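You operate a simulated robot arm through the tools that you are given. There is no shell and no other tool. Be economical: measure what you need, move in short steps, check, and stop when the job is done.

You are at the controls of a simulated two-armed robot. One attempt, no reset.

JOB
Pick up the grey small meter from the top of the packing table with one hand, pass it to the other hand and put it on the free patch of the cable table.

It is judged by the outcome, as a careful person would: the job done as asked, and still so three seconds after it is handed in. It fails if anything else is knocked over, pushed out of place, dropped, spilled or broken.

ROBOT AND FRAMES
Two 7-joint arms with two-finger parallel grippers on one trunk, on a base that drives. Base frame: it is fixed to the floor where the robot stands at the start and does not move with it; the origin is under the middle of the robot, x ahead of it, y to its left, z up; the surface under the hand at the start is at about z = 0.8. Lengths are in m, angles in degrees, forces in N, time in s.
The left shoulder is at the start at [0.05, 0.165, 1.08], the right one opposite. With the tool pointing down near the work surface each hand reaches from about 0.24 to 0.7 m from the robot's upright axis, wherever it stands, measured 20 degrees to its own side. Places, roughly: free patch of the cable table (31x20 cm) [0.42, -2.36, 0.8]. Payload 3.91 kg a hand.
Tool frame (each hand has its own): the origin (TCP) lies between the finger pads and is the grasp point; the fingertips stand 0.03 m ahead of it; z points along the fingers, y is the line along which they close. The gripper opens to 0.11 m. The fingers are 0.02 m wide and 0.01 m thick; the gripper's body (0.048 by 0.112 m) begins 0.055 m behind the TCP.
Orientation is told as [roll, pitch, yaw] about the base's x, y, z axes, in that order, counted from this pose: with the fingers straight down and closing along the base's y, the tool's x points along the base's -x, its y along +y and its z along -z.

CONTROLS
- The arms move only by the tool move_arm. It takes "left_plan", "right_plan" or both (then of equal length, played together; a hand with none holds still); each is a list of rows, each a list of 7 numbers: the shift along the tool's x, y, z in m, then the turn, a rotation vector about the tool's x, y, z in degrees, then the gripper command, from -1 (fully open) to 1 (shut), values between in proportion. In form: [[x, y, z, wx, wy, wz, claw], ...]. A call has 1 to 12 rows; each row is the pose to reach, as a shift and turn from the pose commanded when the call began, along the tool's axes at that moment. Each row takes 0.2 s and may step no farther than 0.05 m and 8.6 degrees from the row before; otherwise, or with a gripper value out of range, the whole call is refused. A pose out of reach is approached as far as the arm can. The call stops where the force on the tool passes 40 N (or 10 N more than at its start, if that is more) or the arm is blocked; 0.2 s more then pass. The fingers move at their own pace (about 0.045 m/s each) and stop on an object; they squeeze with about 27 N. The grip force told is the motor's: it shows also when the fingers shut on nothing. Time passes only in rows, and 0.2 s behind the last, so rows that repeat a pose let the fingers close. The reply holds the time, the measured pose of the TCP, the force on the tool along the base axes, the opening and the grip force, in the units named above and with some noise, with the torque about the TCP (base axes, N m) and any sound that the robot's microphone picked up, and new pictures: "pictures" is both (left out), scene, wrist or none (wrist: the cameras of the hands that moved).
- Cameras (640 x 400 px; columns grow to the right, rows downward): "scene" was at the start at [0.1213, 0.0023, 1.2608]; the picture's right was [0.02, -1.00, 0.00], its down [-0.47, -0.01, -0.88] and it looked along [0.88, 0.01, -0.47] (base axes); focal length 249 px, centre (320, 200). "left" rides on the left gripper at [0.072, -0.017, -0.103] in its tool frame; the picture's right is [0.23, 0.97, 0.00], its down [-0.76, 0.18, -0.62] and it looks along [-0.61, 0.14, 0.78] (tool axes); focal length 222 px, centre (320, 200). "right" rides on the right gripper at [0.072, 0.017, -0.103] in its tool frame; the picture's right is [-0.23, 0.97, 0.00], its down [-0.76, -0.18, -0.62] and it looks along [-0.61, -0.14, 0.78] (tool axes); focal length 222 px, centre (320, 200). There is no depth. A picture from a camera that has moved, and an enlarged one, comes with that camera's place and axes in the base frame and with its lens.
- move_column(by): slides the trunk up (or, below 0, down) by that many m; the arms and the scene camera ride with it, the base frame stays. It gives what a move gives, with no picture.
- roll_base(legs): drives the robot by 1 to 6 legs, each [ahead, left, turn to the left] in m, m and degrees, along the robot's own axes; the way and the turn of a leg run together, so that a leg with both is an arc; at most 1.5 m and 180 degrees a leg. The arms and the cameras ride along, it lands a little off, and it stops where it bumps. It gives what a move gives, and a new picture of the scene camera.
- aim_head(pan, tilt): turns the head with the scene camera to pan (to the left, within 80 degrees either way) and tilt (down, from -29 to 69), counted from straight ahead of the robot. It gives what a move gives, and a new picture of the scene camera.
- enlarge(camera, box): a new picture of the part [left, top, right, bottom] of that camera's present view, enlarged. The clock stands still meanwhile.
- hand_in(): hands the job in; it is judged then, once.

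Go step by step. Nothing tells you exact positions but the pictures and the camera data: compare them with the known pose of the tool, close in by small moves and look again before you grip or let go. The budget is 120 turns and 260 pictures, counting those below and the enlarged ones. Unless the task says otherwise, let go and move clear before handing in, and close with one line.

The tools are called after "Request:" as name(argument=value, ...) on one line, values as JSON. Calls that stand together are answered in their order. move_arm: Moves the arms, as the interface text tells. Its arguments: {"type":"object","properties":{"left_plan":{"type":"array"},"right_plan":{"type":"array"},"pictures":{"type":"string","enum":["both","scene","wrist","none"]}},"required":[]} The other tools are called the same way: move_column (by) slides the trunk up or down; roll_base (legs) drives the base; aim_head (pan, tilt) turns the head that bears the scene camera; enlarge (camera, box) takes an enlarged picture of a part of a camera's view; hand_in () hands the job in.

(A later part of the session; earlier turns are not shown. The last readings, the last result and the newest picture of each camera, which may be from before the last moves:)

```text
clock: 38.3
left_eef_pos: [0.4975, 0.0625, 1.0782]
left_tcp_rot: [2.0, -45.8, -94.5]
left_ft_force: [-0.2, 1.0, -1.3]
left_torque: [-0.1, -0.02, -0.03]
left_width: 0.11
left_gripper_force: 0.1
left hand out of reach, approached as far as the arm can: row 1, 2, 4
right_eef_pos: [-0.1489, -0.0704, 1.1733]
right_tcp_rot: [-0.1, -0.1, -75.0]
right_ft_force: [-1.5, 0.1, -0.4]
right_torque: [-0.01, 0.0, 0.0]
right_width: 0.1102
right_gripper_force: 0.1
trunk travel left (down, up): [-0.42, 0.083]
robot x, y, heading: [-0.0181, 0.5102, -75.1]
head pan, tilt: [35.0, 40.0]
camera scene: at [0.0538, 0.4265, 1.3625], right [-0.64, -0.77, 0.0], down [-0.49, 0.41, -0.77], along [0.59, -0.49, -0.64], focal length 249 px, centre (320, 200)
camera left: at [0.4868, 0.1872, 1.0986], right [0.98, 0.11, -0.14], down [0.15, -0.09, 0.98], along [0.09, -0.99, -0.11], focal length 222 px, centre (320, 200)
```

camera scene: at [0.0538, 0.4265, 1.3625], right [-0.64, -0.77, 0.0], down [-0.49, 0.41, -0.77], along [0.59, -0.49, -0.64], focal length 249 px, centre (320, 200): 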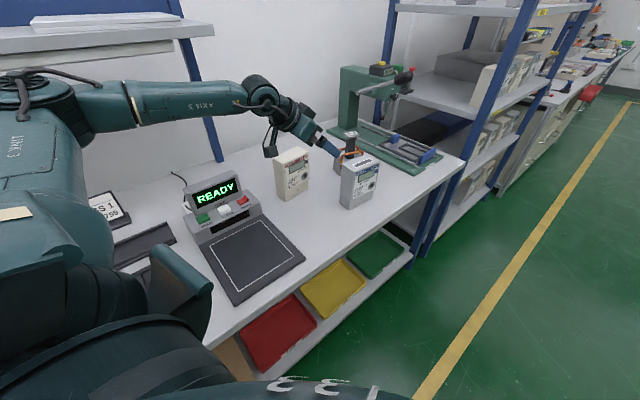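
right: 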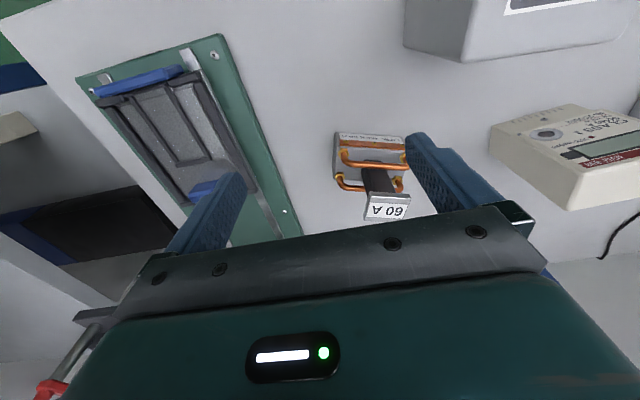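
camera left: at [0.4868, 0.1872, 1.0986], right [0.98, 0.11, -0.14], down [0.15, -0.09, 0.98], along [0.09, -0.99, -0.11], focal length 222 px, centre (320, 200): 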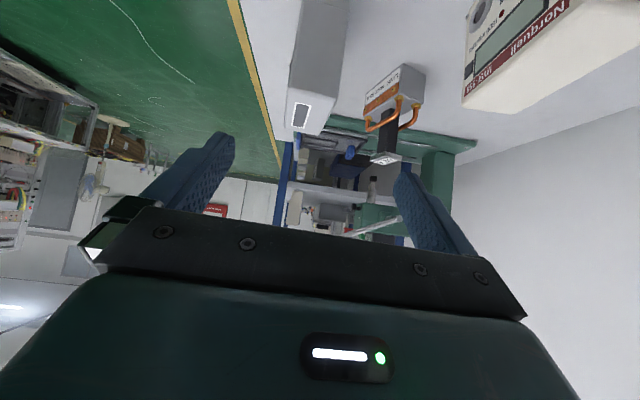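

The hand now reaches the right x at z 1.08; from here driving the base and the trunk can bring it in without changing the arm. I'll zoom in to verify lateral alignment.

Request:
enlarge(camera="left", box=[240, 0, 440, 200])

Request:
enlarge(camera="scene", box=[260, 80, 420, 220])

```text
2.00 times, centred on (340, 100) of left
camera zoom: at [0.4868, 0.1872, 1.0986], right [0.98, 0.11, -0.14], down [0.15, -0.09, 0.98], along [0.09, -0.99, -0.11], focal length 444 px, centre (280, 400)
```

zoom: 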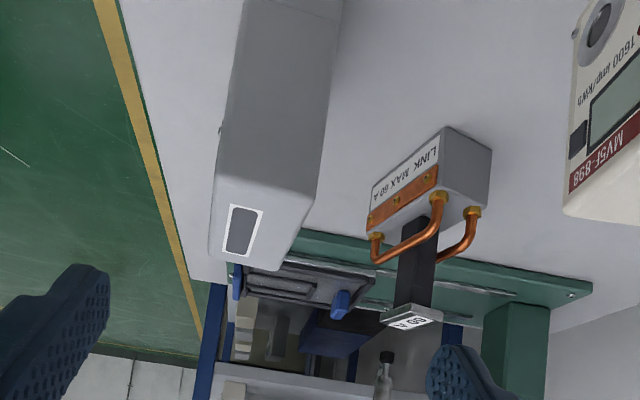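

```text
2.86 times, centred on (340, 150) of scene
camera zoom: at [0.0538, 0.4265, 1.3625], right [-0.64, -0.77, 0.0], down [-0.49, 0.41, -0.77], along [0.59, -0.49, -0.64], focal length 712 px, centre (263, 343)
```

zoom: 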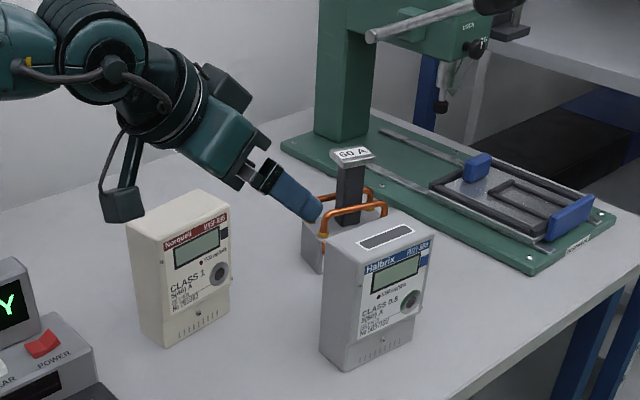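

Estimates agree on the meter centre at x≈0.49, yaw ≈ -8°, depth ≈ 0.062. I'll lower the trunk by 0.1 and drive -y by 0.06 to approach, then re-check.

Request:
move_column(by=-0.1)

Request:
roll_base(legs=[[0.058, -0.0155, 0]])

Request:
enlarge(camera="left", box=[160, 0, 480, 200])

```text
clock: 39.6
left_eef_pos: [0.4974, 0.0625, 0.9771]
left_tcp_rot: [1.9, -45.7, -94.4]
left_ft_force: [-0.2, 0.2, -0.2]
left_torque: [0.02, -0.03, -0.01]
left_width: 0.11
left_gripper_force: 0.1
right_eef_pos: [-0.1482, -0.0715, 1.0729]
right_tcp_rot: [0.0, 0.0, -75.1]
right_ft_force: [0.8, 0.0, -0.7]
right_torque: [0.01, 0.03, 0.04]
right_width: 0.1101
right_gripper_force: 0.1
trunk travel left (down, up): [-0.32, 0.183]
robot x, y, heading: [-0.0206, 0.5096, -75.2]
head pan, tilt: [35.0, 40.0]
```

```text
clock: 40.6
left_eef_pos: [0.497, -0.0006, 0.9765]
left_tcp_rot: [1.9, -45.5, -94.5]
left_ft_force: [0.0, 0.4, 0.5]
left_torque: [0.01, 0.05, -0.03]
left_width: 0.1102
left_gripper_force: 0.0
right_eef_pos: [-0.1491, -0.1324, 1.0733]
right_tcp_rot: [0.0, 0.1, -75.1]
right_ft_force: [-0.5, -0.5, -0.4]
right_torque: [0.0, -0.03, 0.02]
right_width: 0.11
right_gripper_force: 0.0
trunk travel left (down, up): [-0.32, 0.183]
robot x, y, heading: [-0.0159, 0.4459, -75.1]
head pan, tilt: [35.0, 40.0]
camera scene: at [0.0539, 0.3641, 1.2621], right [-0.64, -0.77, 0.0], down [-0.49, 0.41, -0.77], along [0.59, -0.49, -0.64], focal length 249 px, centre (320, 200)
```

scene: 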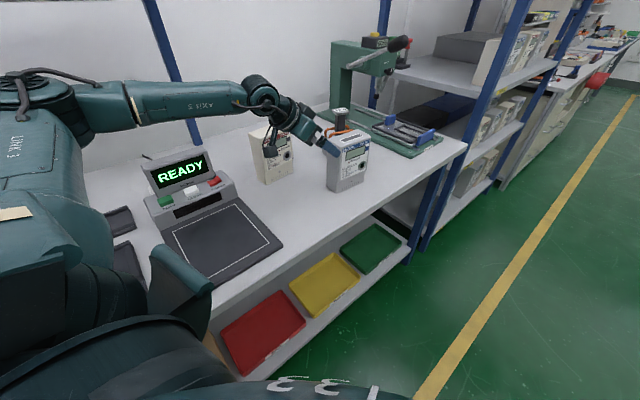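

```text
2.00 times, centred on (320, 100) of left
camera zoom: at [0.4867, 0.1255, 0.9977], right [0.98, 0.11, -0.14], down [0.15, -0.09, 0.98], along [0.09, -0.99, -0.11], focal length 444 px, centre (320, 400)
```

zoom: 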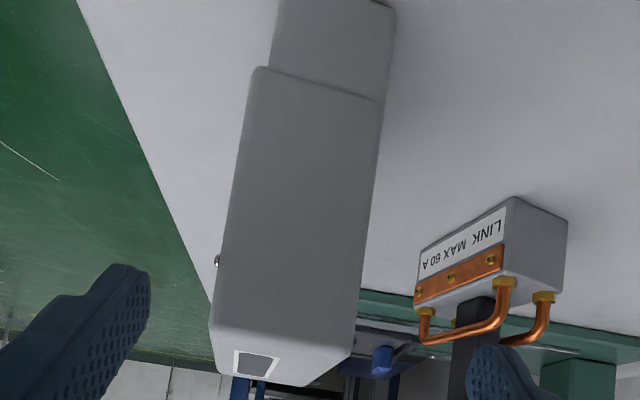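

The meter sits about 1.1 cm toward -x of the finger mid-plane and its top is near 0.95. I'll correct laterally, turn 3° and go in half way.

Request:
move_arm(left_plan=[[0, -0.012, 0, 1, 0, 1, -1], [0, -0.012, 0.025, 2, 0, 2, -1], [0, -0.012, 0.05, 2, 0, 2, -1]])

Request:
enlarge(camera="scene", box=[270, 80, 410, 220])

```text
clock: 41.4
left_eef_pos: [0.4847, -0.0093, 0.9658]
left_tcp_rot: [2.2, -45.7, -96.6]
left_ft_force: [0.3, -0.9, 0.8]
left_torque: [0.01, 0.02, -0.02]
left_width: 0.1098
left_gripper_force: 0.0
left hand out of reach, approached as far as the arm can: row 2, 3
right_eef_pos: [-0.1501, -0.1314, 1.0736]
right_tcp_rot: [0.0, -0.1, -75.1]
right_ft_force: [-1.0, -0.3, -0.6]
right_torque: [0.02, 0.02, -0.01]
right_width: 0.1099
right_gripper_force: 0.2
trunk travel left (down, up): [-0.32, 0.183]
robot x, y, heading: [-0.0165, 0.4458, -75.2]
head pan, tilt: [35.0, 40.0]
camera scene: at [0.0539, 0.3647, 1.2622], right [-0.64, -0.77, 0.0], down [-0.49, 0.41, -0.77], along [0.59, -0.49, -0.64], focal length 249 px, centre (320, 200)
camera left: at [0.4786, 0.1158, 0.986], right [0.99, 0.08, -0.14], down [0.14, -0.1, 0.98], along [0.06, -0.99, -0.11], focal length 222 px, centre (320, 200)
```

scene: 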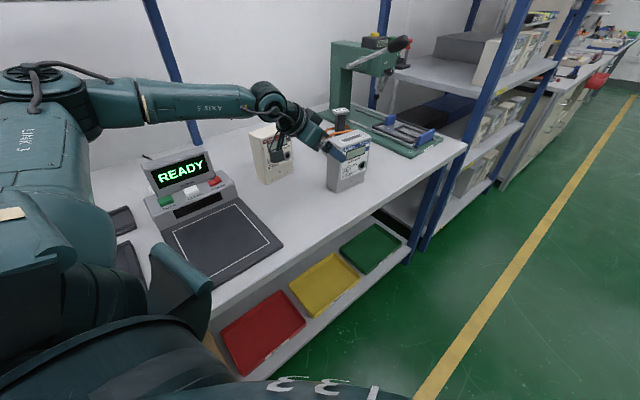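
left: 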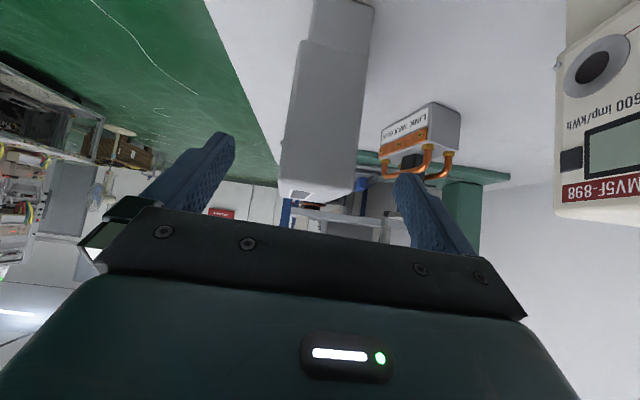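

```text
2.86 times, centred on (340, 150) of scene
camera zoom: at [0.0539, 0.3647, 1.2622], right [-0.64, -0.77, 0.0], down [-0.49, 0.41, -0.77], along [0.59, -0.49, -0.64], focal length 712 px, centre (263, 343)
```

zoom: 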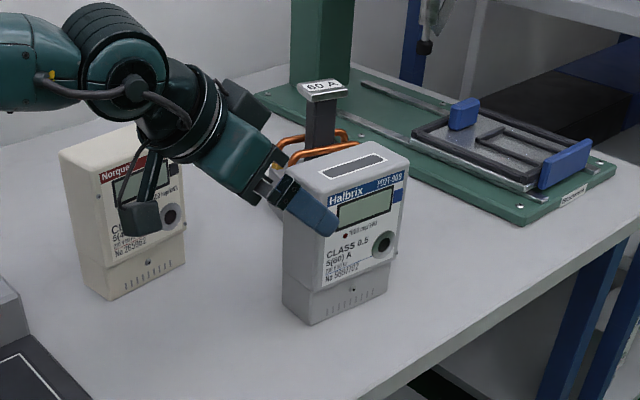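

Alignment looks good. I'll finish the approach with the base (-y 5.5 cm), then the trunk (down 5.4 cm).

Request:
roll_base(legs=[[0.052, -0.017, 0]])

Request:
enlarge(camera="left", box=[160, 0, 480, 200])

Request:
enlarge(camera="scene", box=[250, 70, 390, 210])

```text
clock: 42.3
left_eef_pos: [0.4832, -0.0641, 0.9654]
left_tcp_rot: [2.3, -45.6, -96.5]
left_ft_force: [0.0, 0.0, -0.1]
left_torque: [-0.02, 0.01, 0.01]
left_width: 0.1102
left_gripper_force: 0.0
right_eef_pos: [-0.15, -0.1854, 1.073]
right_tcp_rot: [0.0, 0.1, -75.2]
right_ft_force: [0.2, -0.3, -0.4]
right_torque: [-0.04, -0.01, -0.05]
right_width: 0.1098
right_gripper_force: 0.1
trunk travel left (down, up): [-0.32, 0.183]
robot x, y, heading: [-0.0245, 0.3928, -75.1]
head pan, tilt: [35.0, 40.0]
camera scene: at [0.0508, 0.31, 1.2621], right [-0.64, -0.77, 0.0], down [-0.49, 0.41, -0.77], along [0.59, -0.49, -0.64], focal length 249 px, centre (320, 200)
```

scene: 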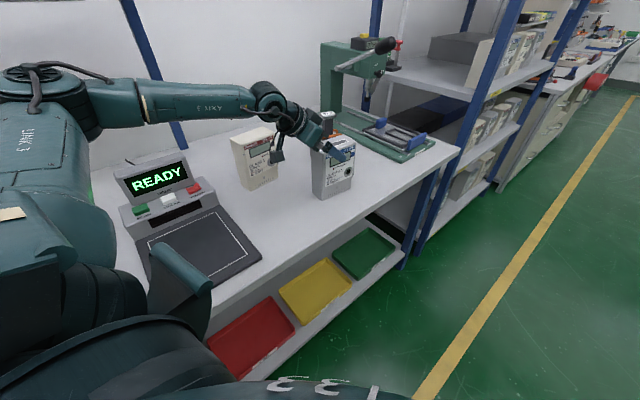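

```text
2.00 times, centred on (320, 100) of left
camera zoom: at [0.4755, 0.0616, 0.9858], right [0.99, 0.08, -0.14], down [0.14, -0.1, 0.98], along [0.06, -0.99, -0.11], focal length 444 px, centre (320, 400)
```

zoom: 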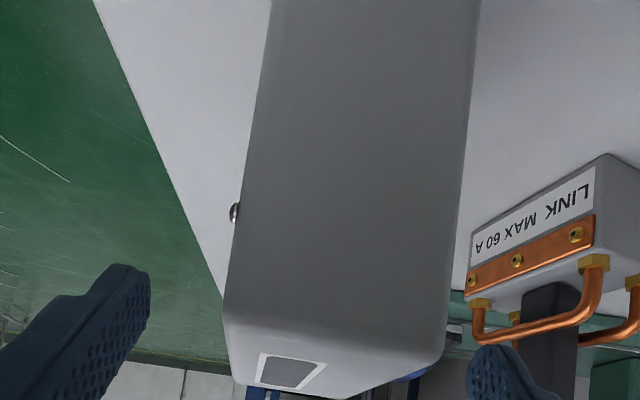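

```text
2.86 times, centred on (320, 140) of scene
camera zoom: at [0.0508, 0.31, 1.2621], right [-0.64, -0.77, 0.0], down [-0.49, 0.41, -0.77], along [0.59, -0.49, -0.64], focal length 712 px, centre (320, 371)
```

zoom: 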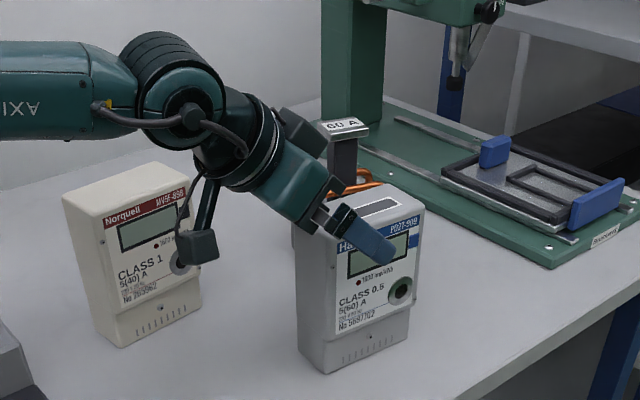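

The fingers straddle the meter evenly. Lowering the trunk 5.2 cm and then closing.

Request:
move_column(by=-0.052)

Request:
enlarge(camera="left", box=[160, 0, 480, 200])

Request:
enlarge(camera="scene", box=[250, 70, 390, 210])

```text
clock: 43.3
left_eef_pos: [0.4829, -0.0636, 0.9147]
left_tcp_rot: [2.3, -45.8, -96.6]
left_ft_force: [0.1, 0.7, -0.6]
left_torque: [0.0, -0.02, 0.0]
left_width: 0.1101
left_gripper_force: 0.0
right_eef_pos: [-0.1513, -0.1864, 1.0208]
right_tcp_rot: [0.1, 0.0, -75.2]
right_ft_force: [0.7, -0.1, 0.3]
right_torque: [-0.02, 0.02, -0.01]
right_width: 0.1101
right_gripper_force: 0.1
trunk travel left (down, up): [-0.268, 0.235]
robot x, y, heading: [-0.0182, 0.3917, -75.2]
head pan, tilt: [35.0, 40.0]
```

```text
2.00 times, centred on (320, 100) of left
camera zoom: at [0.4755, 0.0622, 0.9342], right [0.99, 0.08, -0.14], down [0.14, -0.1, 0.98], along [0.06, -0.99, -0.11], focal length 444 px, centre (320, 400)
```

zoom: 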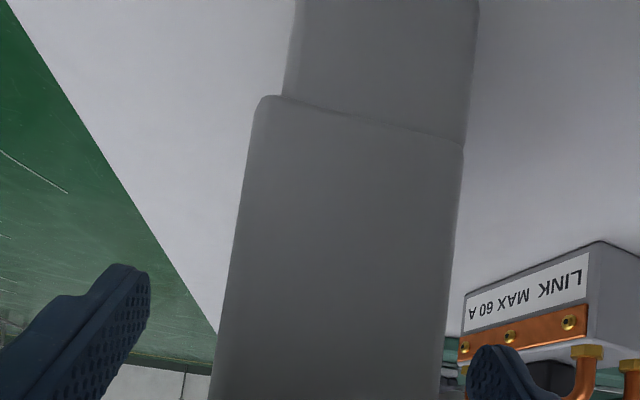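

```text
2.86 times, centred on (320, 140) of scene
camera zoom: at [0.0507, 0.3109, 1.2102], right [-0.64, -0.77, 0.0], down [-0.49, 0.41, -0.77], along [0.59, -0.49, -0.64], focal length 712 px, centre (320, 371)
```

zoom: 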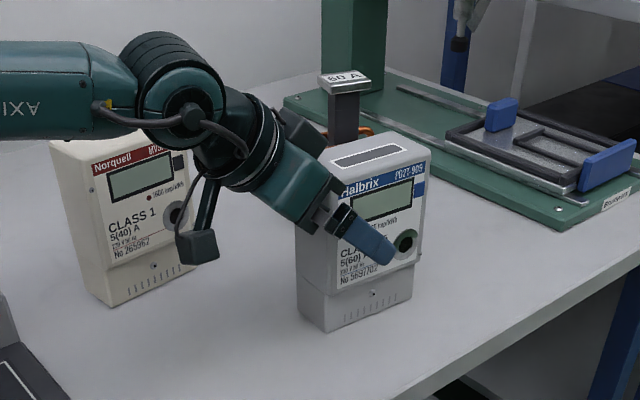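

Geometry looks right. Closing the left gripper.

Request:
move_arm(left_plan=[[0, 0, 0, 0, 0, 0, 0], [0, 0, 0, 0, 0, 0, 1], [0, 0, 0, 0, 0, 0, 1], [0, 0, 0, 0, 0, 0, 1], [0, 0, 0, 0, 0, 0, 1], [0, 0, 0, 0, 0, 0, 1]])

```text
clock: 44.7
left_eef_pos: [0.4816, -0.0655, 0.9129]
left_tcp_rot: [2.4, -45.7, -96.5]
left_ft_force: [-2.1, 0.6, -0.8]
left_torque: [-0.01, 0.26, -0.1]
left_width: 0.0585
left_gripper_force: 27.2
right_eef_pos: [-0.1516, -0.186, 1.0204]
right_tcp_rot: [0.0, 0.0, -75.1]
right_ft_force: [-0.8, 0.3, -0.1]
right_torque: [0.02, 0.02, -0.03]
right_width: 0.1099
right_gripper_force: 0.1
trunk travel left (down, up): [-0.268, 0.235]
robot x, y, heading: [-0.0212, 0.3932, -75.4]
head pan, tilt: [35.0, 40.0]
camera scene: at [0.0507, 0.3108, 1.2102], right [-0.64, -0.77, 0.0], down [-0.49, 0.41, -0.77], along [0.59, -0.49, -0.64], focal length 249 px, centre (320, 200)
camera left: at [0.4753, 0.0621, 0.9341], right [0.99, 0.08, -0.14], down [0.14, -0.1, 0.98], along [0.06, -0.99, -0.11], focal length 222 px, centre (320, 200)
```

scene: 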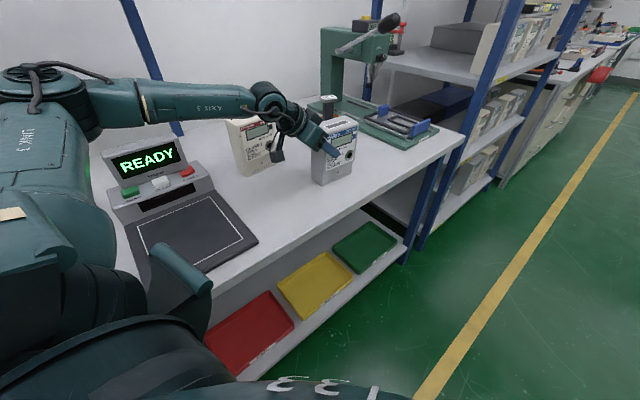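
left: 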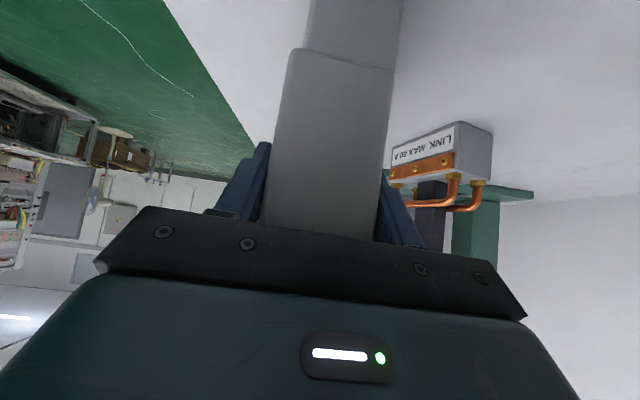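

Gripped at 5.85 cm width. A small trunk lift to feel the weight.

Request:
move_column(by=0.03)

Request:
enlarge(camera="scene", box=[250, 70, 390, 210])

```text
clock: 45.4
left_eef_pos: [0.4838, -0.0649, 0.9416]
left_tcp_rot: [2.2, -45.6, -96.4]
left_ft_force: [0.3, 0.8, -4.6]
left_torque: [0.12, -0.01, 0.02]
left_width: 0.058
left_gripper_force: 27.2
right_eef_pos: [-0.1508, -0.1858, 1.0508]
right_tcp_rot: [0.0, 0.2, -75.1]
right_ft_force: [-0.7, 0.9, 0.4]
right_torque: [0.0, 0.05, 0.0]
right_width: 0.1101
right_gripper_force: 0.0
trunk travel left (down, up): [-0.298, 0.205]
robot x, y, heading: [-0.0249, 0.3901, -75.2]
head pan, tilt: [35.0, 40.0]
```

```text
2.86 times, centred on (320, 140) of scene
camera zoom: at [0.0512, 0.3102, 1.2401], right [-0.64, -0.77, 0.0], down [-0.49, 0.41, -0.77], along [0.59, -0.49, -0.64], focal length 712 px, centre (320, 371)
```

zoom: 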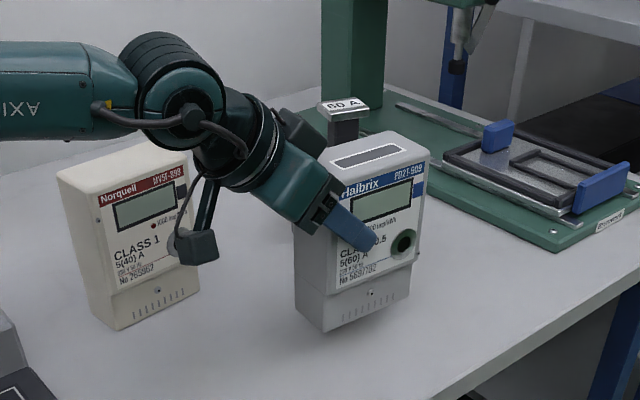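

The meter hangs steady (about 4.6 N, no slip). I'll lift higher and drive sideways away from the bench for the handover.

Request:
move_column(by=0.15)

Request:
roll_base(legs=[[0, -0.4, 0]])

Request:
aim_head(pan=15, tilt=30)

```text
clock: 47.2
left_eef_pos: [0.4836, -0.0653, 1.0928]
left_tcp_rot: [2.3, -45.7, -96.4]
left_ft_force: [0.3, 0.1, -4.5]
left_torque: [0.14, -0.02, 0.02]
left_width: 0.058
left_gripper_force: 27.1
right_eef_pos: [-0.1505, -0.1859, 1.2014]
right_tcp_rot: [0.0, 0.0, -75.0]
right_ft_force: [-0.8, -0.5, -0.1]
right_torque: [0.0, 0.01, -0.01]
right_width: 0.11
right_gripper_force: 0.1
trunk travel left (down, up): [-0.448, 0.055]
robot x, y, heading: [-0.0203, 0.3967, -75.1]
head pan, tilt: [35.0, 40.0]
```

```text
clock: 51.2
left_eef_pos: [0.0927, -0.1682, 1.0924]
left_tcp_rot: [2.3, -45.7, -96.5]
left_ft_force: [0.5, 0.5, -3.4]
left_torque: [0.18, 0.01, 0.02]
left_width: 0.058
left_gripper_force: 26.8
right_eef_pos: [-0.5421, -0.2888, 1.201]
right_tcp_rot: [0.1, 0.0, -75.2]
right_ft_force: [0.4, 0.0, -0.3]
right_torque: [0.0, 0.02, 0.0]
right_width: 0.11
right_gripper_force: 0.0
trunk travel left (down, up): [-0.448, 0.055]
robot x, y, heading: [-0.4107, 0.2874, -75.3]
head pan, tilt: [35.0, 40.0]
camera scene: at [-0.338, 0.2068, 1.3901], right [-0.64, -0.76, 0.0], down [-0.49, 0.41, -0.77], along [0.59, -0.49, -0.64], focal length 249 px, centre (320, 200)
```

scene: 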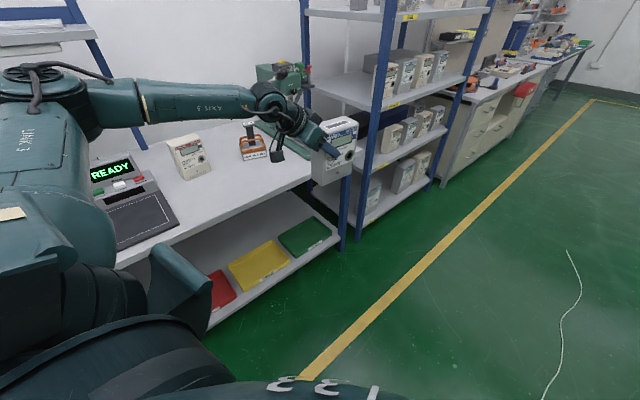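

```text
clock: 52.1
left_eef_pos: [0.0935, -0.1671, 1.0929]
left_tcp_rot: [2.3, -45.5, -96.4]
left_ft_force: [-1.1, 1.4, -4.7]
left_torque: [0.15, 0.0, 0.0]
left_width: 0.0581
left_gripper_force: 27.1
right_eef_pos: [-0.5409, -0.2893, 1.2009]
right_tcp_rot: [0.1, 0.1, -75.2]
right_ft_force: [-0.4, 0.4, 0.1]
right_torque: [-0.01, 0.0, 0.01]
right_width: 0.1101
right_gripper_force: 0.0
trunk travel left (down, up): [-0.448, 0.055]
robot x, y, heading: [-0.4098, 0.2887, -75.1]
head pan, tilt: [15.0, 30.0]
camera scene: at [-0.3577, 0.1832, 1.4054], right [-0.87, -0.5, 0.0], down [-0.25, 0.43, -0.87], along [0.43, -0.75, -0.5], focal length 249 px, centre (320, 200)
```

scene: 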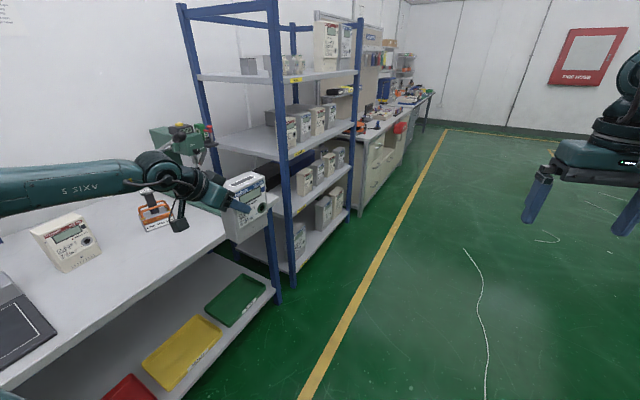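

Clear of the bench. Now I'll bring the left hand with the meter in front of the robot's middle.

Request:
move_arm(left_plan=[[0.002, -0.035, 0.001, 0, 0, 0, 1], [0.004, -0.07, 0.002, 0, 0, 0, 1], [0.006, -0.105, 0.003, 0, 0, 0, 1], [0.008, -0.14, 0.004, 0, 0, 0, 1], [0.01, -0.175, 0.005, 0, 0, 0, 1], [0.012, -0.21, 0.006, 0, 0, 0, 1], [0.014, -0.245, 0.008, 0, 0, 0, 1], [0.016, -0.28, 0.009, 0, 0, 0, 1], [0.018, -0.314, 0.01, 0, 0, 0, 1]])

```text
clock: 54.1
left_eef_pos: [-0.2205, -0.1379, 1.0669]
left_tcp_rot: [2.4, -45.5, -96.5]
left_ft_force: [-0.5, -0.4, -3.9]
left_torque: [0.13, 0.01, 0.02]
left_width: 0.0578
left_gripper_force: 26.9
right_eef_pos: [-0.5418, -0.2895, 1.201]
right_tcp_rot: [0.0, 0.2, -75.1]
right_ft_force: [-0.6, -0.9, 0.6]
right_torque: [0.0, -0.03, -0.03]
right_width: 0.1099
right_gripper_force: 0.0
trunk travel left (down, up): [-0.448, 0.055]
robot x, y, heading: [-0.4095, 0.2887, -75.3]
head pan, tilt: [15.0, 30.0]
camera scene: at [-0.3588, 0.1829, 1.4055], right [-0.87, -0.5, 0.0], down [-0.25, 0.43, -0.87], along [0.43, -0.75, -0.5], focal length 249 px, centre (320, 200)
camera left: at [-0.2273, -0.0116, 1.0865], right [0.99, 0.07, -0.13], down [0.14, -0.1, 0.98], along [0.06, -0.99, -0.11], focal length 222 px, centre (320, 200)
```

scene: 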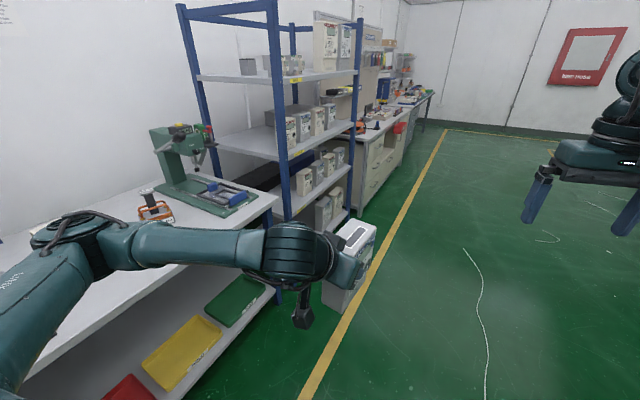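
left: 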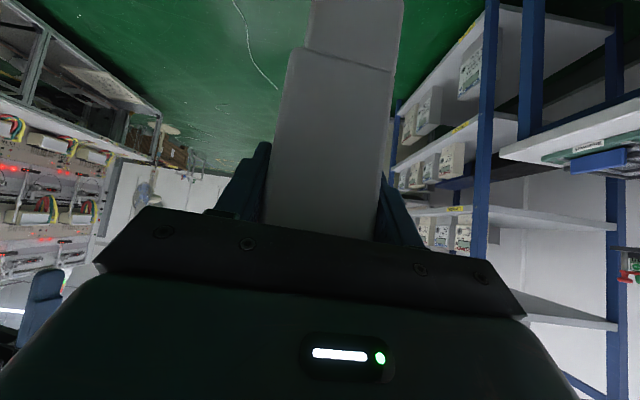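

The left hand holds the meter in front of the robot. Next I bring the right hand, opened, above the far half of the meter with matching yaw, at z 1.20.

Request:
move_arm(right_plan=[[-0.001, 0.04, 0, 0, 0, 2.7, -1], [-0.003, 0.08, 0, 0, 0, 5.4, -1], [-0.004, 0.12, 0, 0, 0, 8.1, -1], [-0.005, 0.16, 0, 0, 0, 10.8, -1], [-0.007, 0.2, 0, 0, 0, 13.5, -1], [-0.008, 0.24, 0, 0, 0, 16.2, -1]])

```text
clock: 55.5
left_eef_pos: [-0.2186, -0.1369, 1.065]
left_tcp_rot: [2.2, -45.6, -96.4]
left_ft_force: [-0.3, 0.6, -4.4]
left_torque: [0.13, -0.02, 0.01]
left_width: 0.0579
left_gripper_force: 27.0
right_eef_pos: [-0.3063, -0.2348, 1.1999]
right_tcp_rot: [0.0, 0.0, -91.4]
right_ft_force: [-1.4, -0.4, -0.1]
right_torque: [0.0, 0.01, 0.02]
right_width: 0.1102
right_gripper_force: 0.1
trunk travel left (down, up): [-0.448, 0.055]
robot x, y, heading: [-0.4115, 0.2893, -75.4]
head pan, tilt: [15.0, 30.0]
camera scene: at [-0.357, 0.1836, 1.4055], right [-0.87, -0.5, 0.0], down [-0.25, 0.43, -0.87], along [0.43, -0.75, -0.5], focal length 249 px, centre (320, 200)
camera right: at [-0.287, -0.1628, 1.3049], right [0.97, -0.25, 0.0], down [-0.2, -0.76, 0.62], along [-0.16, -0.6, -0.78], focal length 222 px, centre (320, 200)
```

scene: 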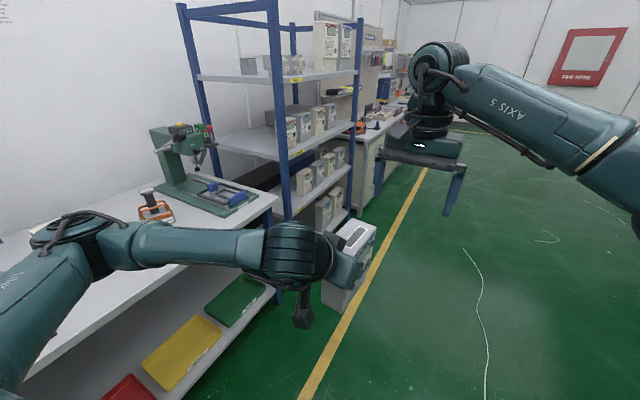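
right: 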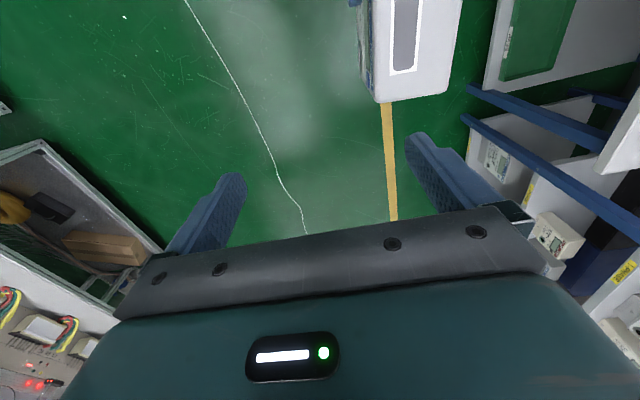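

The right camera confirms the meter's location within a few mm. I'll finish the alignment with a 10° lean away from the left hand.

Request:
move_arm(right_plan=[[0.007, 0.027, 0.003, 0, 3.5, 1.7, -1], [0.014, 0.054, 0.006, 0, 7, 3.4, -1], [0.021, 0.0815, 0.01, 0, 10, 5, -1]])

```text
clock: 56.3
left_eef_pos: [-0.2183, -0.1363, 1.0664]
left_tcp_rot: [2.2, -45.7, -96.4]
left_ft_force: [0.0, -0.1, -4.6]
left_torque: [0.14, 0.01, -0.01]
left_width: 0.0583
left_gripper_force: 27.2
right_eef_pos: [-0.2236, -0.2166, 1.191]
right_tcp_rot: [-0.5, 10.0, -96.4]
right_ft_force: [-0.1, 0.2, 0.7]
right_torque: [-0.02, 0.0, 0.01]
right_width: 0.1098
right_gripper_force: 0.2
trunk travel left (down, up): [-0.448, 0.055]
robot x, y, heading: [-0.4138, 0.2901, -75.1]
head pan, tilt: [15.0, 30.0]
camera scene: at [-0.3566, 0.1839, 1.4055], right [-0.87, -0.5, 0.0], down [-0.25, 0.43, -0.87], along [0.43, -0.75, -0.5], focal length 249 px, centre (320, 200)
camera right: at [-0.1994, -0.1645, 1.3065], right [0.94, -0.33, -0.05], down [-0.27, -0.83, 0.48], along [-0.2, -0.44, -0.87], focal length 222 px, centre (320, 200)
```

scene: 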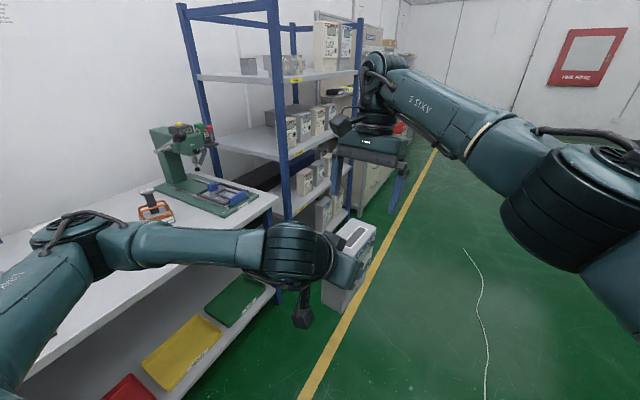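
right: 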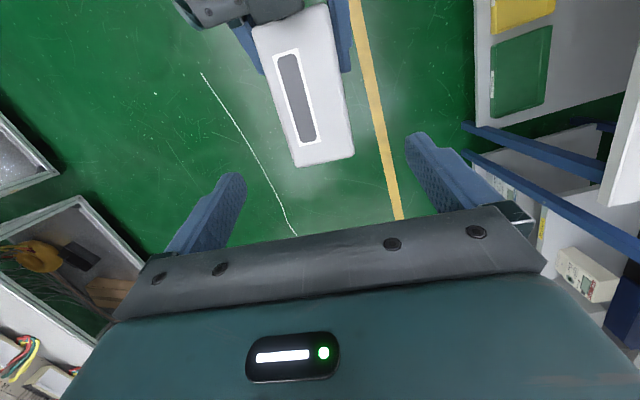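

Well aligned. Descending along the tool axis, with a look two-thirds of the way.

Request:
move_arm(right_plan=[[0, -0.003, 0.03, 0, 0, 0, -1], [0, -0.003, 0.06, 0, 0, 0, -1], [0, -0.003, 0.08, 0, 0, 0, -1]])

```text
clock: 57.1
left_eef_pos: [-0.2198, -0.1361, 1.0655]
left_tcp_rot: [2.3, -45.5, -96.5]
left_ft_force: [0.2, -0.4, -3.8]
left_torque: [0.17, 0.01, -0.01]
left_width: 0.0582
left_gripper_force: 27.2
right_eef_pos: [-0.2273, -0.2036, 1.1127]
right_tcp_rot: [-0.4, 10.1, -96.4]
right_ft_force: [-0.8, 0.9, 0.0]
right_torque: [-0.02, 0.03, 0.04]
right_width: 0.1098
right_gripper_force: 0.0
trunk travel left (down, up): [-0.448, 0.055]
robot x, y, heading: [-0.4138, 0.289, -75.4]
head pan, tilt: [15.0, 30.0]
camera scene: at [-0.3581, 0.183, 1.4055], right [-0.87, -0.5, 0.0], down [-0.25, 0.43, -0.87], along [0.43, -0.75, -0.5], focal length 249 px, centre (320, 200)
camera right: at [-0.204, -0.1523, 1.2275], right [0.94, -0.33, -0.05], down [-0.27, -0.83, 0.48], along [-0.2, -0.44, -0.87], focal length 222 px, centre (320, 200)
```

scene: 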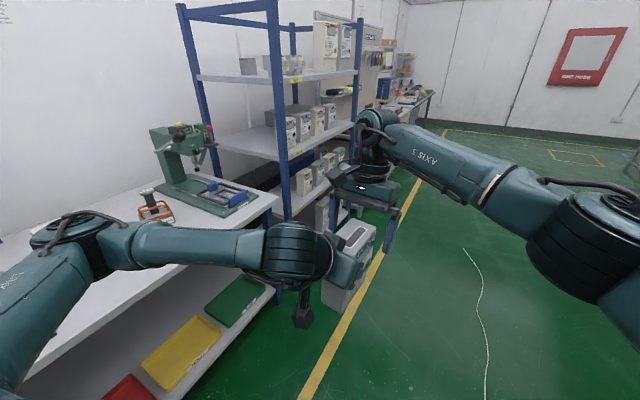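
right: 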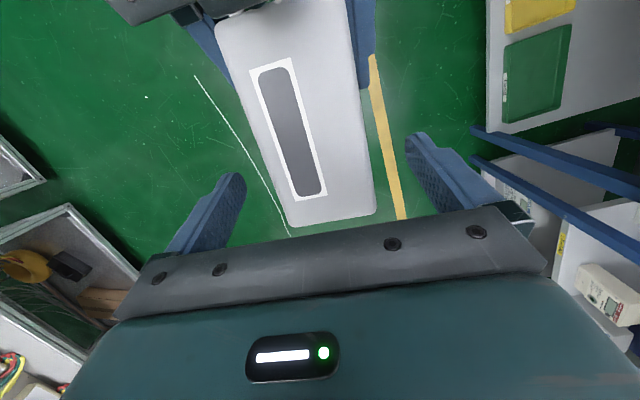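

Centred between the fingers. Completing the descent (4.3 cm), then look before closing.

Request:
move_arm(right_plan=[[0, 0, 0.022, 0, 0, 0, -1], [0, 0, 0.043, 0, 0, 0, -1]])

Request:
enlarge(camera="scene", box=[250, 100, 450, 340])

```text
clock: 57.7
left_eef_pos: [-0.2189, -0.1369, 1.0656]
left_tcp_rot: [2.3, -45.6, -96.5]
left_ft_force: [0.1, -0.1, -4.3]
left_torque: [0.14, -0.03, 0.01]
left_width: 0.0578
left_gripper_force: 26.7
right_eef_pos: [-0.2272, -0.195, 1.0702]
right_tcp_rot: [-0.3, 9.9, -96.4]
right_ft_force: [-0.3, 0.2, -0.4]
right_torque: [-0.01, -0.02, 0.0]
right_width: 0.11
right_gripper_force: 0.1
trunk travel left (down, up): [-0.448, 0.055]
robot x, y, heading: [-0.4132, 0.2877, -75.2]
head pan, tilt: [15.0, 30.0]
camera scene: at [-0.3581, 0.1832, 1.4055], right [-0.87, -0.5, 0.0], down [-0.25, 0.43, -0.87], along [0.43, -0.75, -0.5], focal length 249 px, centre (320, 200)
camera right: at [-0.2039, -0.1442, 1.1853], right [0.94, -0.33, -0.05], down [-0.27, -0.83, 0.48], along [-0.2, -0.44, -0.87], focal length 222 px, centre (320, 200)
```

scene: 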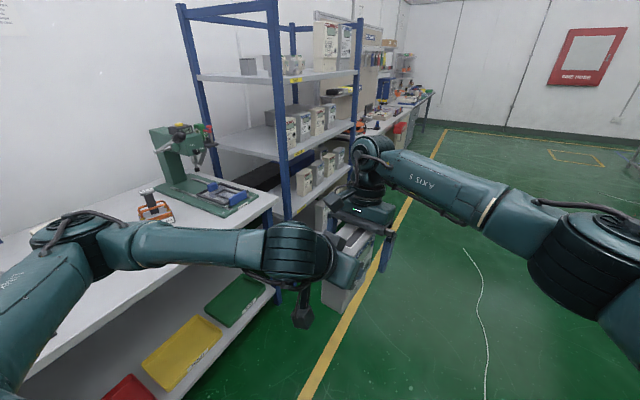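
right: 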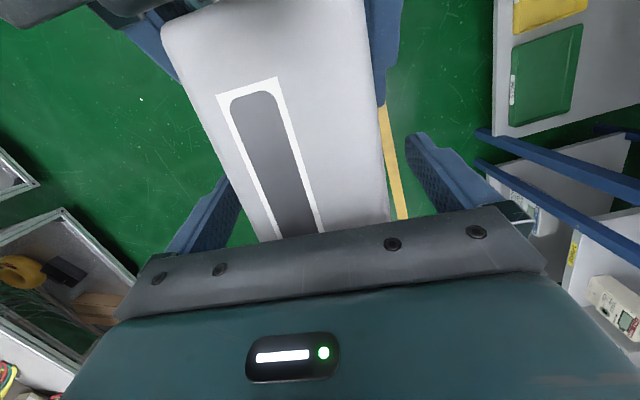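

```text
1.67 times, centred on (350, 220) of scene
camera zoom: at [-0.3581, 0.1832, 1.4055], right [-0.87, -0.5, 0.0], down [-0.25, 0.43, -0.87], along [0.43, -0.75, -0.5], focal length 416 px, centre (270, 167)
```

zoom: 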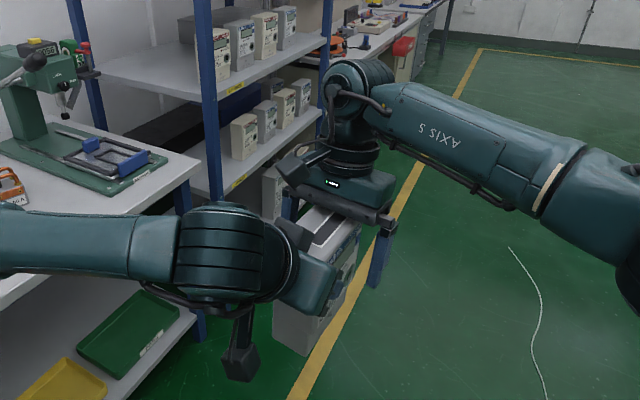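

The fingers of both hands are separate and the meter is between them. Closing the right gripper while the left holds.

Request:
move_arm(right_plan=[[0, 0, 0, 0, 0, 0, 0], [0, 0, 0, 0, 0, 0, 1], [0, 0, 0, 0, 0, 0, 1], [0, 0, 0, 0, 0, 0, 1], [0, 0, 0, 0, 0, 0, 1], [0, 0, 0, 0, 0, 0, 1]])

```text
clock: 59.1
left_eef_pos: [-0.2215, -0.1369, 1.0659]
left_tcp_rot: [2.1, -45.7, -96.6]
left_ft_force: [-12.5, 6.6, 0.6]
left_torque: [0.05, 1.53, -0.87]
left_width: 0.0578
left_gripper_force: 27.0
right_eef_pos: [-0.2268, -0.1951, 1.0716]
right_tcp_rot: [-0.2, 10.0, -96.4]
right_ft_force: [13.1, -6.4, 0.4]
right_torque: [-0.27, -1.61, 0.06]
right_width: 0.0588
right_gripper_force: 27.5
trunk travel left (down, up): [-0.448, 0.055]
robot x, y, heading: [-0.4104, 0.2872, -75.2]
head pan, tilt: [15.0, 30.0]
camera scene: at [-0.358, 0.1832, 1.4055], right [-0.87, -0.5, 0.0], down [-0.25, 0.43, -0.87], along [0.43, -0.75, -0.5], focal length 249 px, centre (320, 200)
camera right: at [-0.2034, -0.1442, 1.1856], right [0.94, -0.33, -0.04], down [-0.27, -0.83, 0.48], along [-0.2, -0.44, -0.87], focal length 222 px, centre (320, 200)
```

scene: 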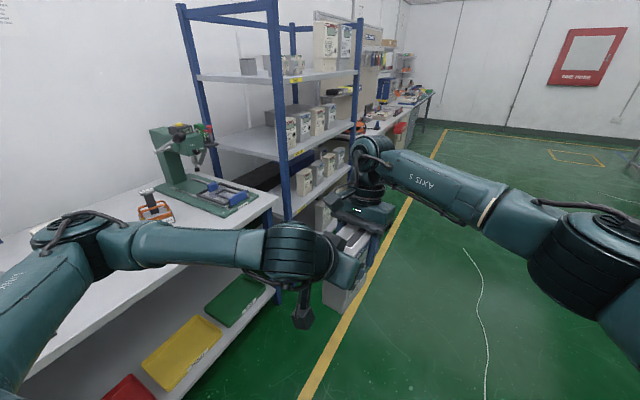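
right: 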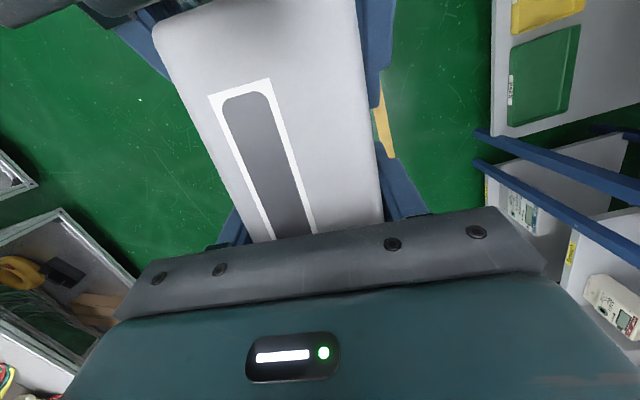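

Both hands hold it. Opening the left gripper while the right holds still.

Request:
move_arm(left_plan=[[0, 0, 0, 0, 0, 0, 0], [0, 0, 0, 0, 0, 0, -0.5], [0, 0, 0, 0, 0, 0, -1], [0, 0, 0, 0, 0, 0, -1], [0, 0, 0, 0, 0, 0, -1]])

Request:
enlarge(camera="right", box=[80, 0, 480, 250])

```text
clock: 60.3
left_eef_pos: [-0.2192, -0.1376, 1.0661]
left_tcp_rot: [2.3, -45.6, -96.6]
left_ft_force: [0.1, 0.8, -0.4]
left_torque: [0.0, 0.02, 0.05]
left_width: 0.1099
left_gripper_force: 0.0
right_eef_pos: [-0.2274, -0.193, 1.0701]
right_tcp_rot: [-0.5, 10.0, -96.5]
right_ft_force: [-0.8, -0.3, -0.2]
right_torque: [-0.13, -0.01, -0.01]
right_width: 0.0579
right_gripper_force: 27.2
trunk travel left (down, up): [-0.448, 0.055]
robot x, y, heading: [-0.4139, 0.2876, -75.3]
head pan, tilt: [15.0, 30.0]
camera scene: at [-0.358, 0.1832, 1.4055], right [-0.87, -0.5, 0.0], down [-0.25, 0.43, -0.87], along [0.43, -0.75, -0.5], focal length 249 px, centre (320, 200)
camera left: at [-0.2261, -0.0115, 1.0864], right [0.99, 0.07, -0.14], down [0.14, -0.1, 0.98], along [0.06, -0.99, -0.11], focal length 222 px, centre (320, 200)
```

scene: 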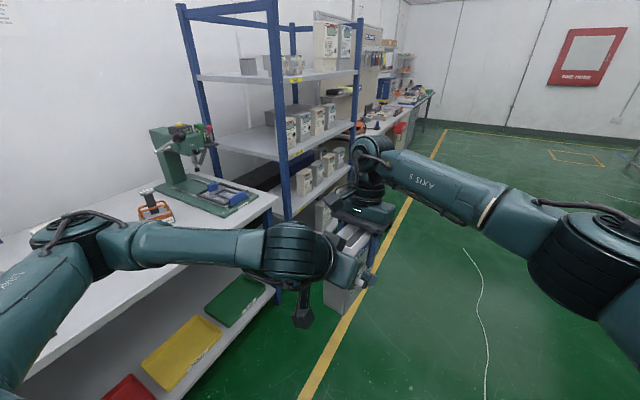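
left: 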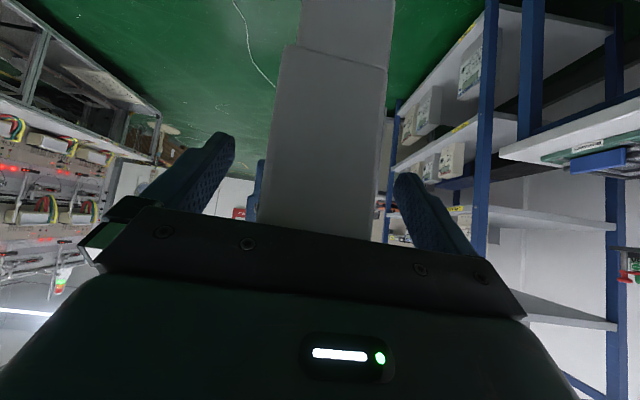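

```text
1.60 times, centred on (280, 125) of right
camera zoom: at [-0.2039, -0.1442, 1.1854], right [0.94, -0.33, -0.05], down [-0.27, -0.83, 0.48], along [-0.2, -0.44, -0.87], focal length 355 px, centre (384, 320)
```

zoom: 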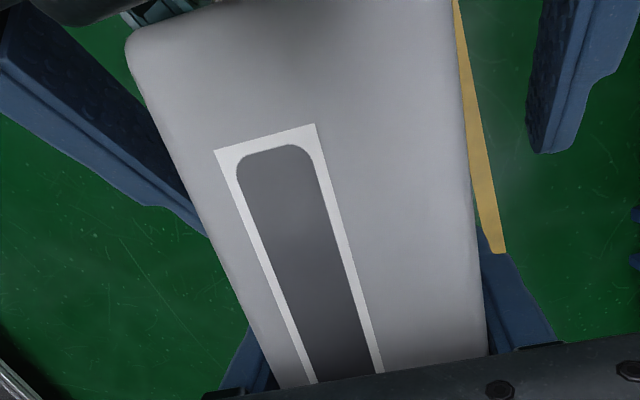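

The right hand holds alone. Backing the left hand out along its own axis.

Request:
move_arm(left_plan=[[0, 0, -0.02, 0, 0, 0, -1], [0, 0, -0.045, 0, 0, 0, -1], [0, 0, -0.07, 0, 0, 0, -1], [0, 0, -0.1, 0, 0, 0, -1]])

```text
clock: 61.3
left_eef_pos: [-0.2141, -0.0653, 1.1344]
left_tcp_rot: [2.3, -45.8, -96.5]
left_ft_force: [-0.3, -0.4, 1.1]
left_torque: [-0.01, -0.02, 0.01]
left_width: 0.11
left_gripper_force: 0.0
right_eef_pos: [-0.2272, -0.194, 1.0706]
right_tcp_rot: [-0.4, 10.0, -96.5]
right_ft_force: [-0.3, 0.3, -0.3]
right_torque: [-0.07, 0.0, 0.02]
right_width: 0.0579
right_gripper_force: 26.4
trunk travel left (down, up): [-0.448, 0.055]
robot x, y, heading: [-0.4152, 0.2929, -75.2]
head pan, tilt: [15.0, 30.0]
camera scene: at [-0.3581, 0.1836, 1.4055], right [-0.87, -0.5, 0.0], down [-0.25, 0.43, -0.87], along [0.43, -0.75, -0.5], focal length 249 px, centre (320, 200)
camera left: at [-0.221, 0.0616, 1.1557], right [0.99, 0.07, -0.14], down [0.14, -0.1, 0.98], along [0.06, -0.99, -0.11], focal length 222 px, centre (320, 200)
```

scene: 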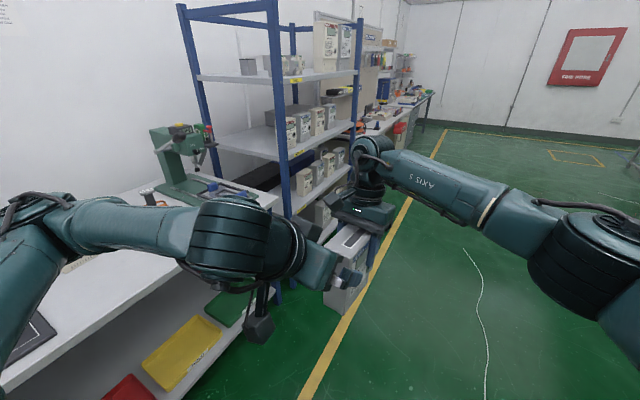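
left: 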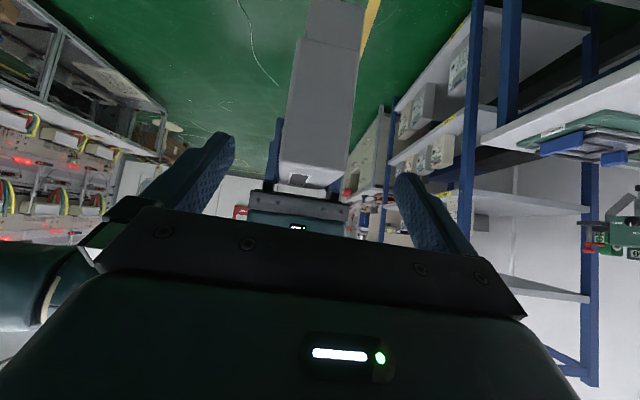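

The transfer is done; the right hand holds the meter. I'll move the left hand aside, then drive along the aisle toward the cable table.

Request:
move_arm(left_plan=[[0.0, 0.035, -0.01, 0, 0, 0, -1], [0.0, 0.07, -0.02, 0, 0, 0, -1], [0.0, 0.105, -0.03, 0, 0, 0, -1], [0.0, 0.14, -0.03, 0, 0, 0, -1]], pictures="none")

Request:
roll_base(legs=[[0.9, -0.4, 0]])

Request:
aim_head(pan=20, tilt=20)

```text
clock: 62.3
left_eef_pos: [-0.0733, -0.0547, 1.1601]
left_tcp_rot: [2.3, -45.7, -96.7]
left_ft_force: [-0.5, -0.1, 0.4]
left_torque: [0.0, -0.03, 0.02]
left_width: 0.1097
left_gripper_force: 0.0
right_eef_pos: [-0.2287, -0.1942, 1.0709]
right_tcp_rot: [-0.5, 10.0, -96.4]
right_ft_force: [-0.9, -0.3, -0.5]
right_torque: [-0.11, 0.06, -0.01]
right_width: 0.0577
right_gripper_force: 27.2
trunk travel left (down, up): [-0.448, 0.055]
robot x, y, heading: [-0.4099, 0.2902, -75.1]
head pan, tilt: [15.0, 30.0]
```

```text
clock: 67.4
left_eef_pos: [-0.2228, -1.0332, 1.1592]
left_tcp_rot: [2.3, -45.6, -96.0]
left_ft_force: [0.7, 0.5, 0.2]
left_torque: [0.01, -0.04, -0.01]
left_width: 0.1099
left_gripper_force: 0.1
right_eef_pos: [-0.3757, -1.1731, 1.0697]
right_tcp_rot: [-0.5, 10.1, -96.1]
right_ft_force: [-0.7, 0.1, 0.0]
right_torque: [-0.09, -0.04, 0.01]
right_width: 0.0579
right_gripper_force: 27.1
trunk travel left (down, up): [-0.448, 0.055]
robot x, y, heading: [-0.56, -0.6889, -74.8]
head pan, tilt: [15.0, 30.0]
camera scene: at [-0.5087, -0.7962, 1.4055], right [-0.86, -0.5, 0.0], down [-0.25, 0.43, -0.87], along [0.44, -0.75, -0.5], focal length 249 px, centre (320, 200)
```

scene: 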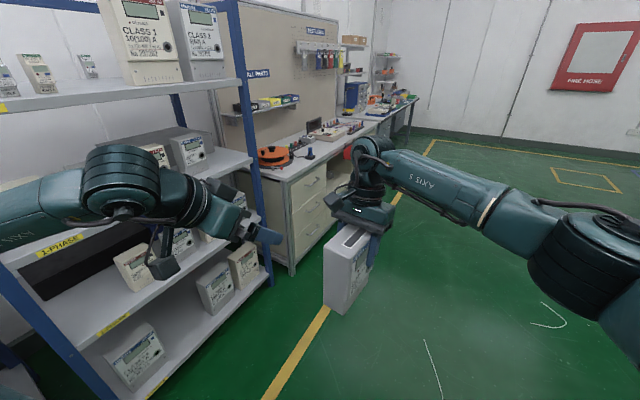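

```text
clock: 68.1
left_eef_pos: [-0.2233, -1.0332, 1.1598]
left_tcp_rot: [2.4, -45.6, -96.1]
left_ft_force: [0.3, -0.6, -0.3]
left_torque: [0.01, -0.01, 0.02]
left_width: 0.1103
left_gripper_force: 0.1
right_eef_pos: [-0.3753, -1.1736, 1.0716]
right_tcp_rot: [-0.6, 9.9, -96.0]
right_ft_force: [0.7, 0.8, -1.1]
right_torque: [-0.12, 0.02, 0.01]
right_width: 0.0578
right_gripper_force: 26.8
trunk travel left (down, up): [-0.448, 0.055]
robot x, y, heading: [-0.5629, -0.6881, -74.8]
head pan, tilt: [20.0, 20.0]
camera scene: at [-0.5005, -0.7939, 1.4215], right [-0.82, -0.58, 0.0], down [-0.2, 0.28, -0.94], along [0.54, -0.77, -0.34], focal length 249 px, centre (320, 200)
```

scene: 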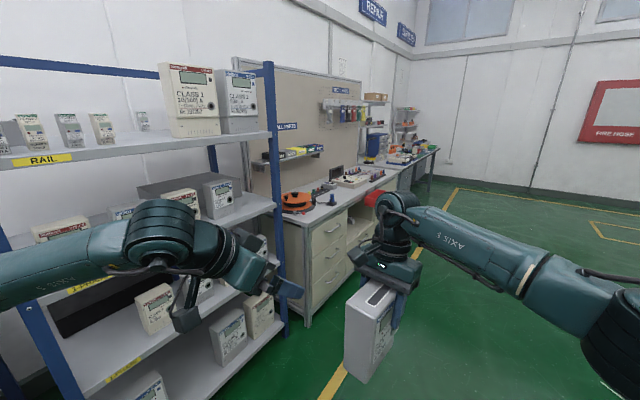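

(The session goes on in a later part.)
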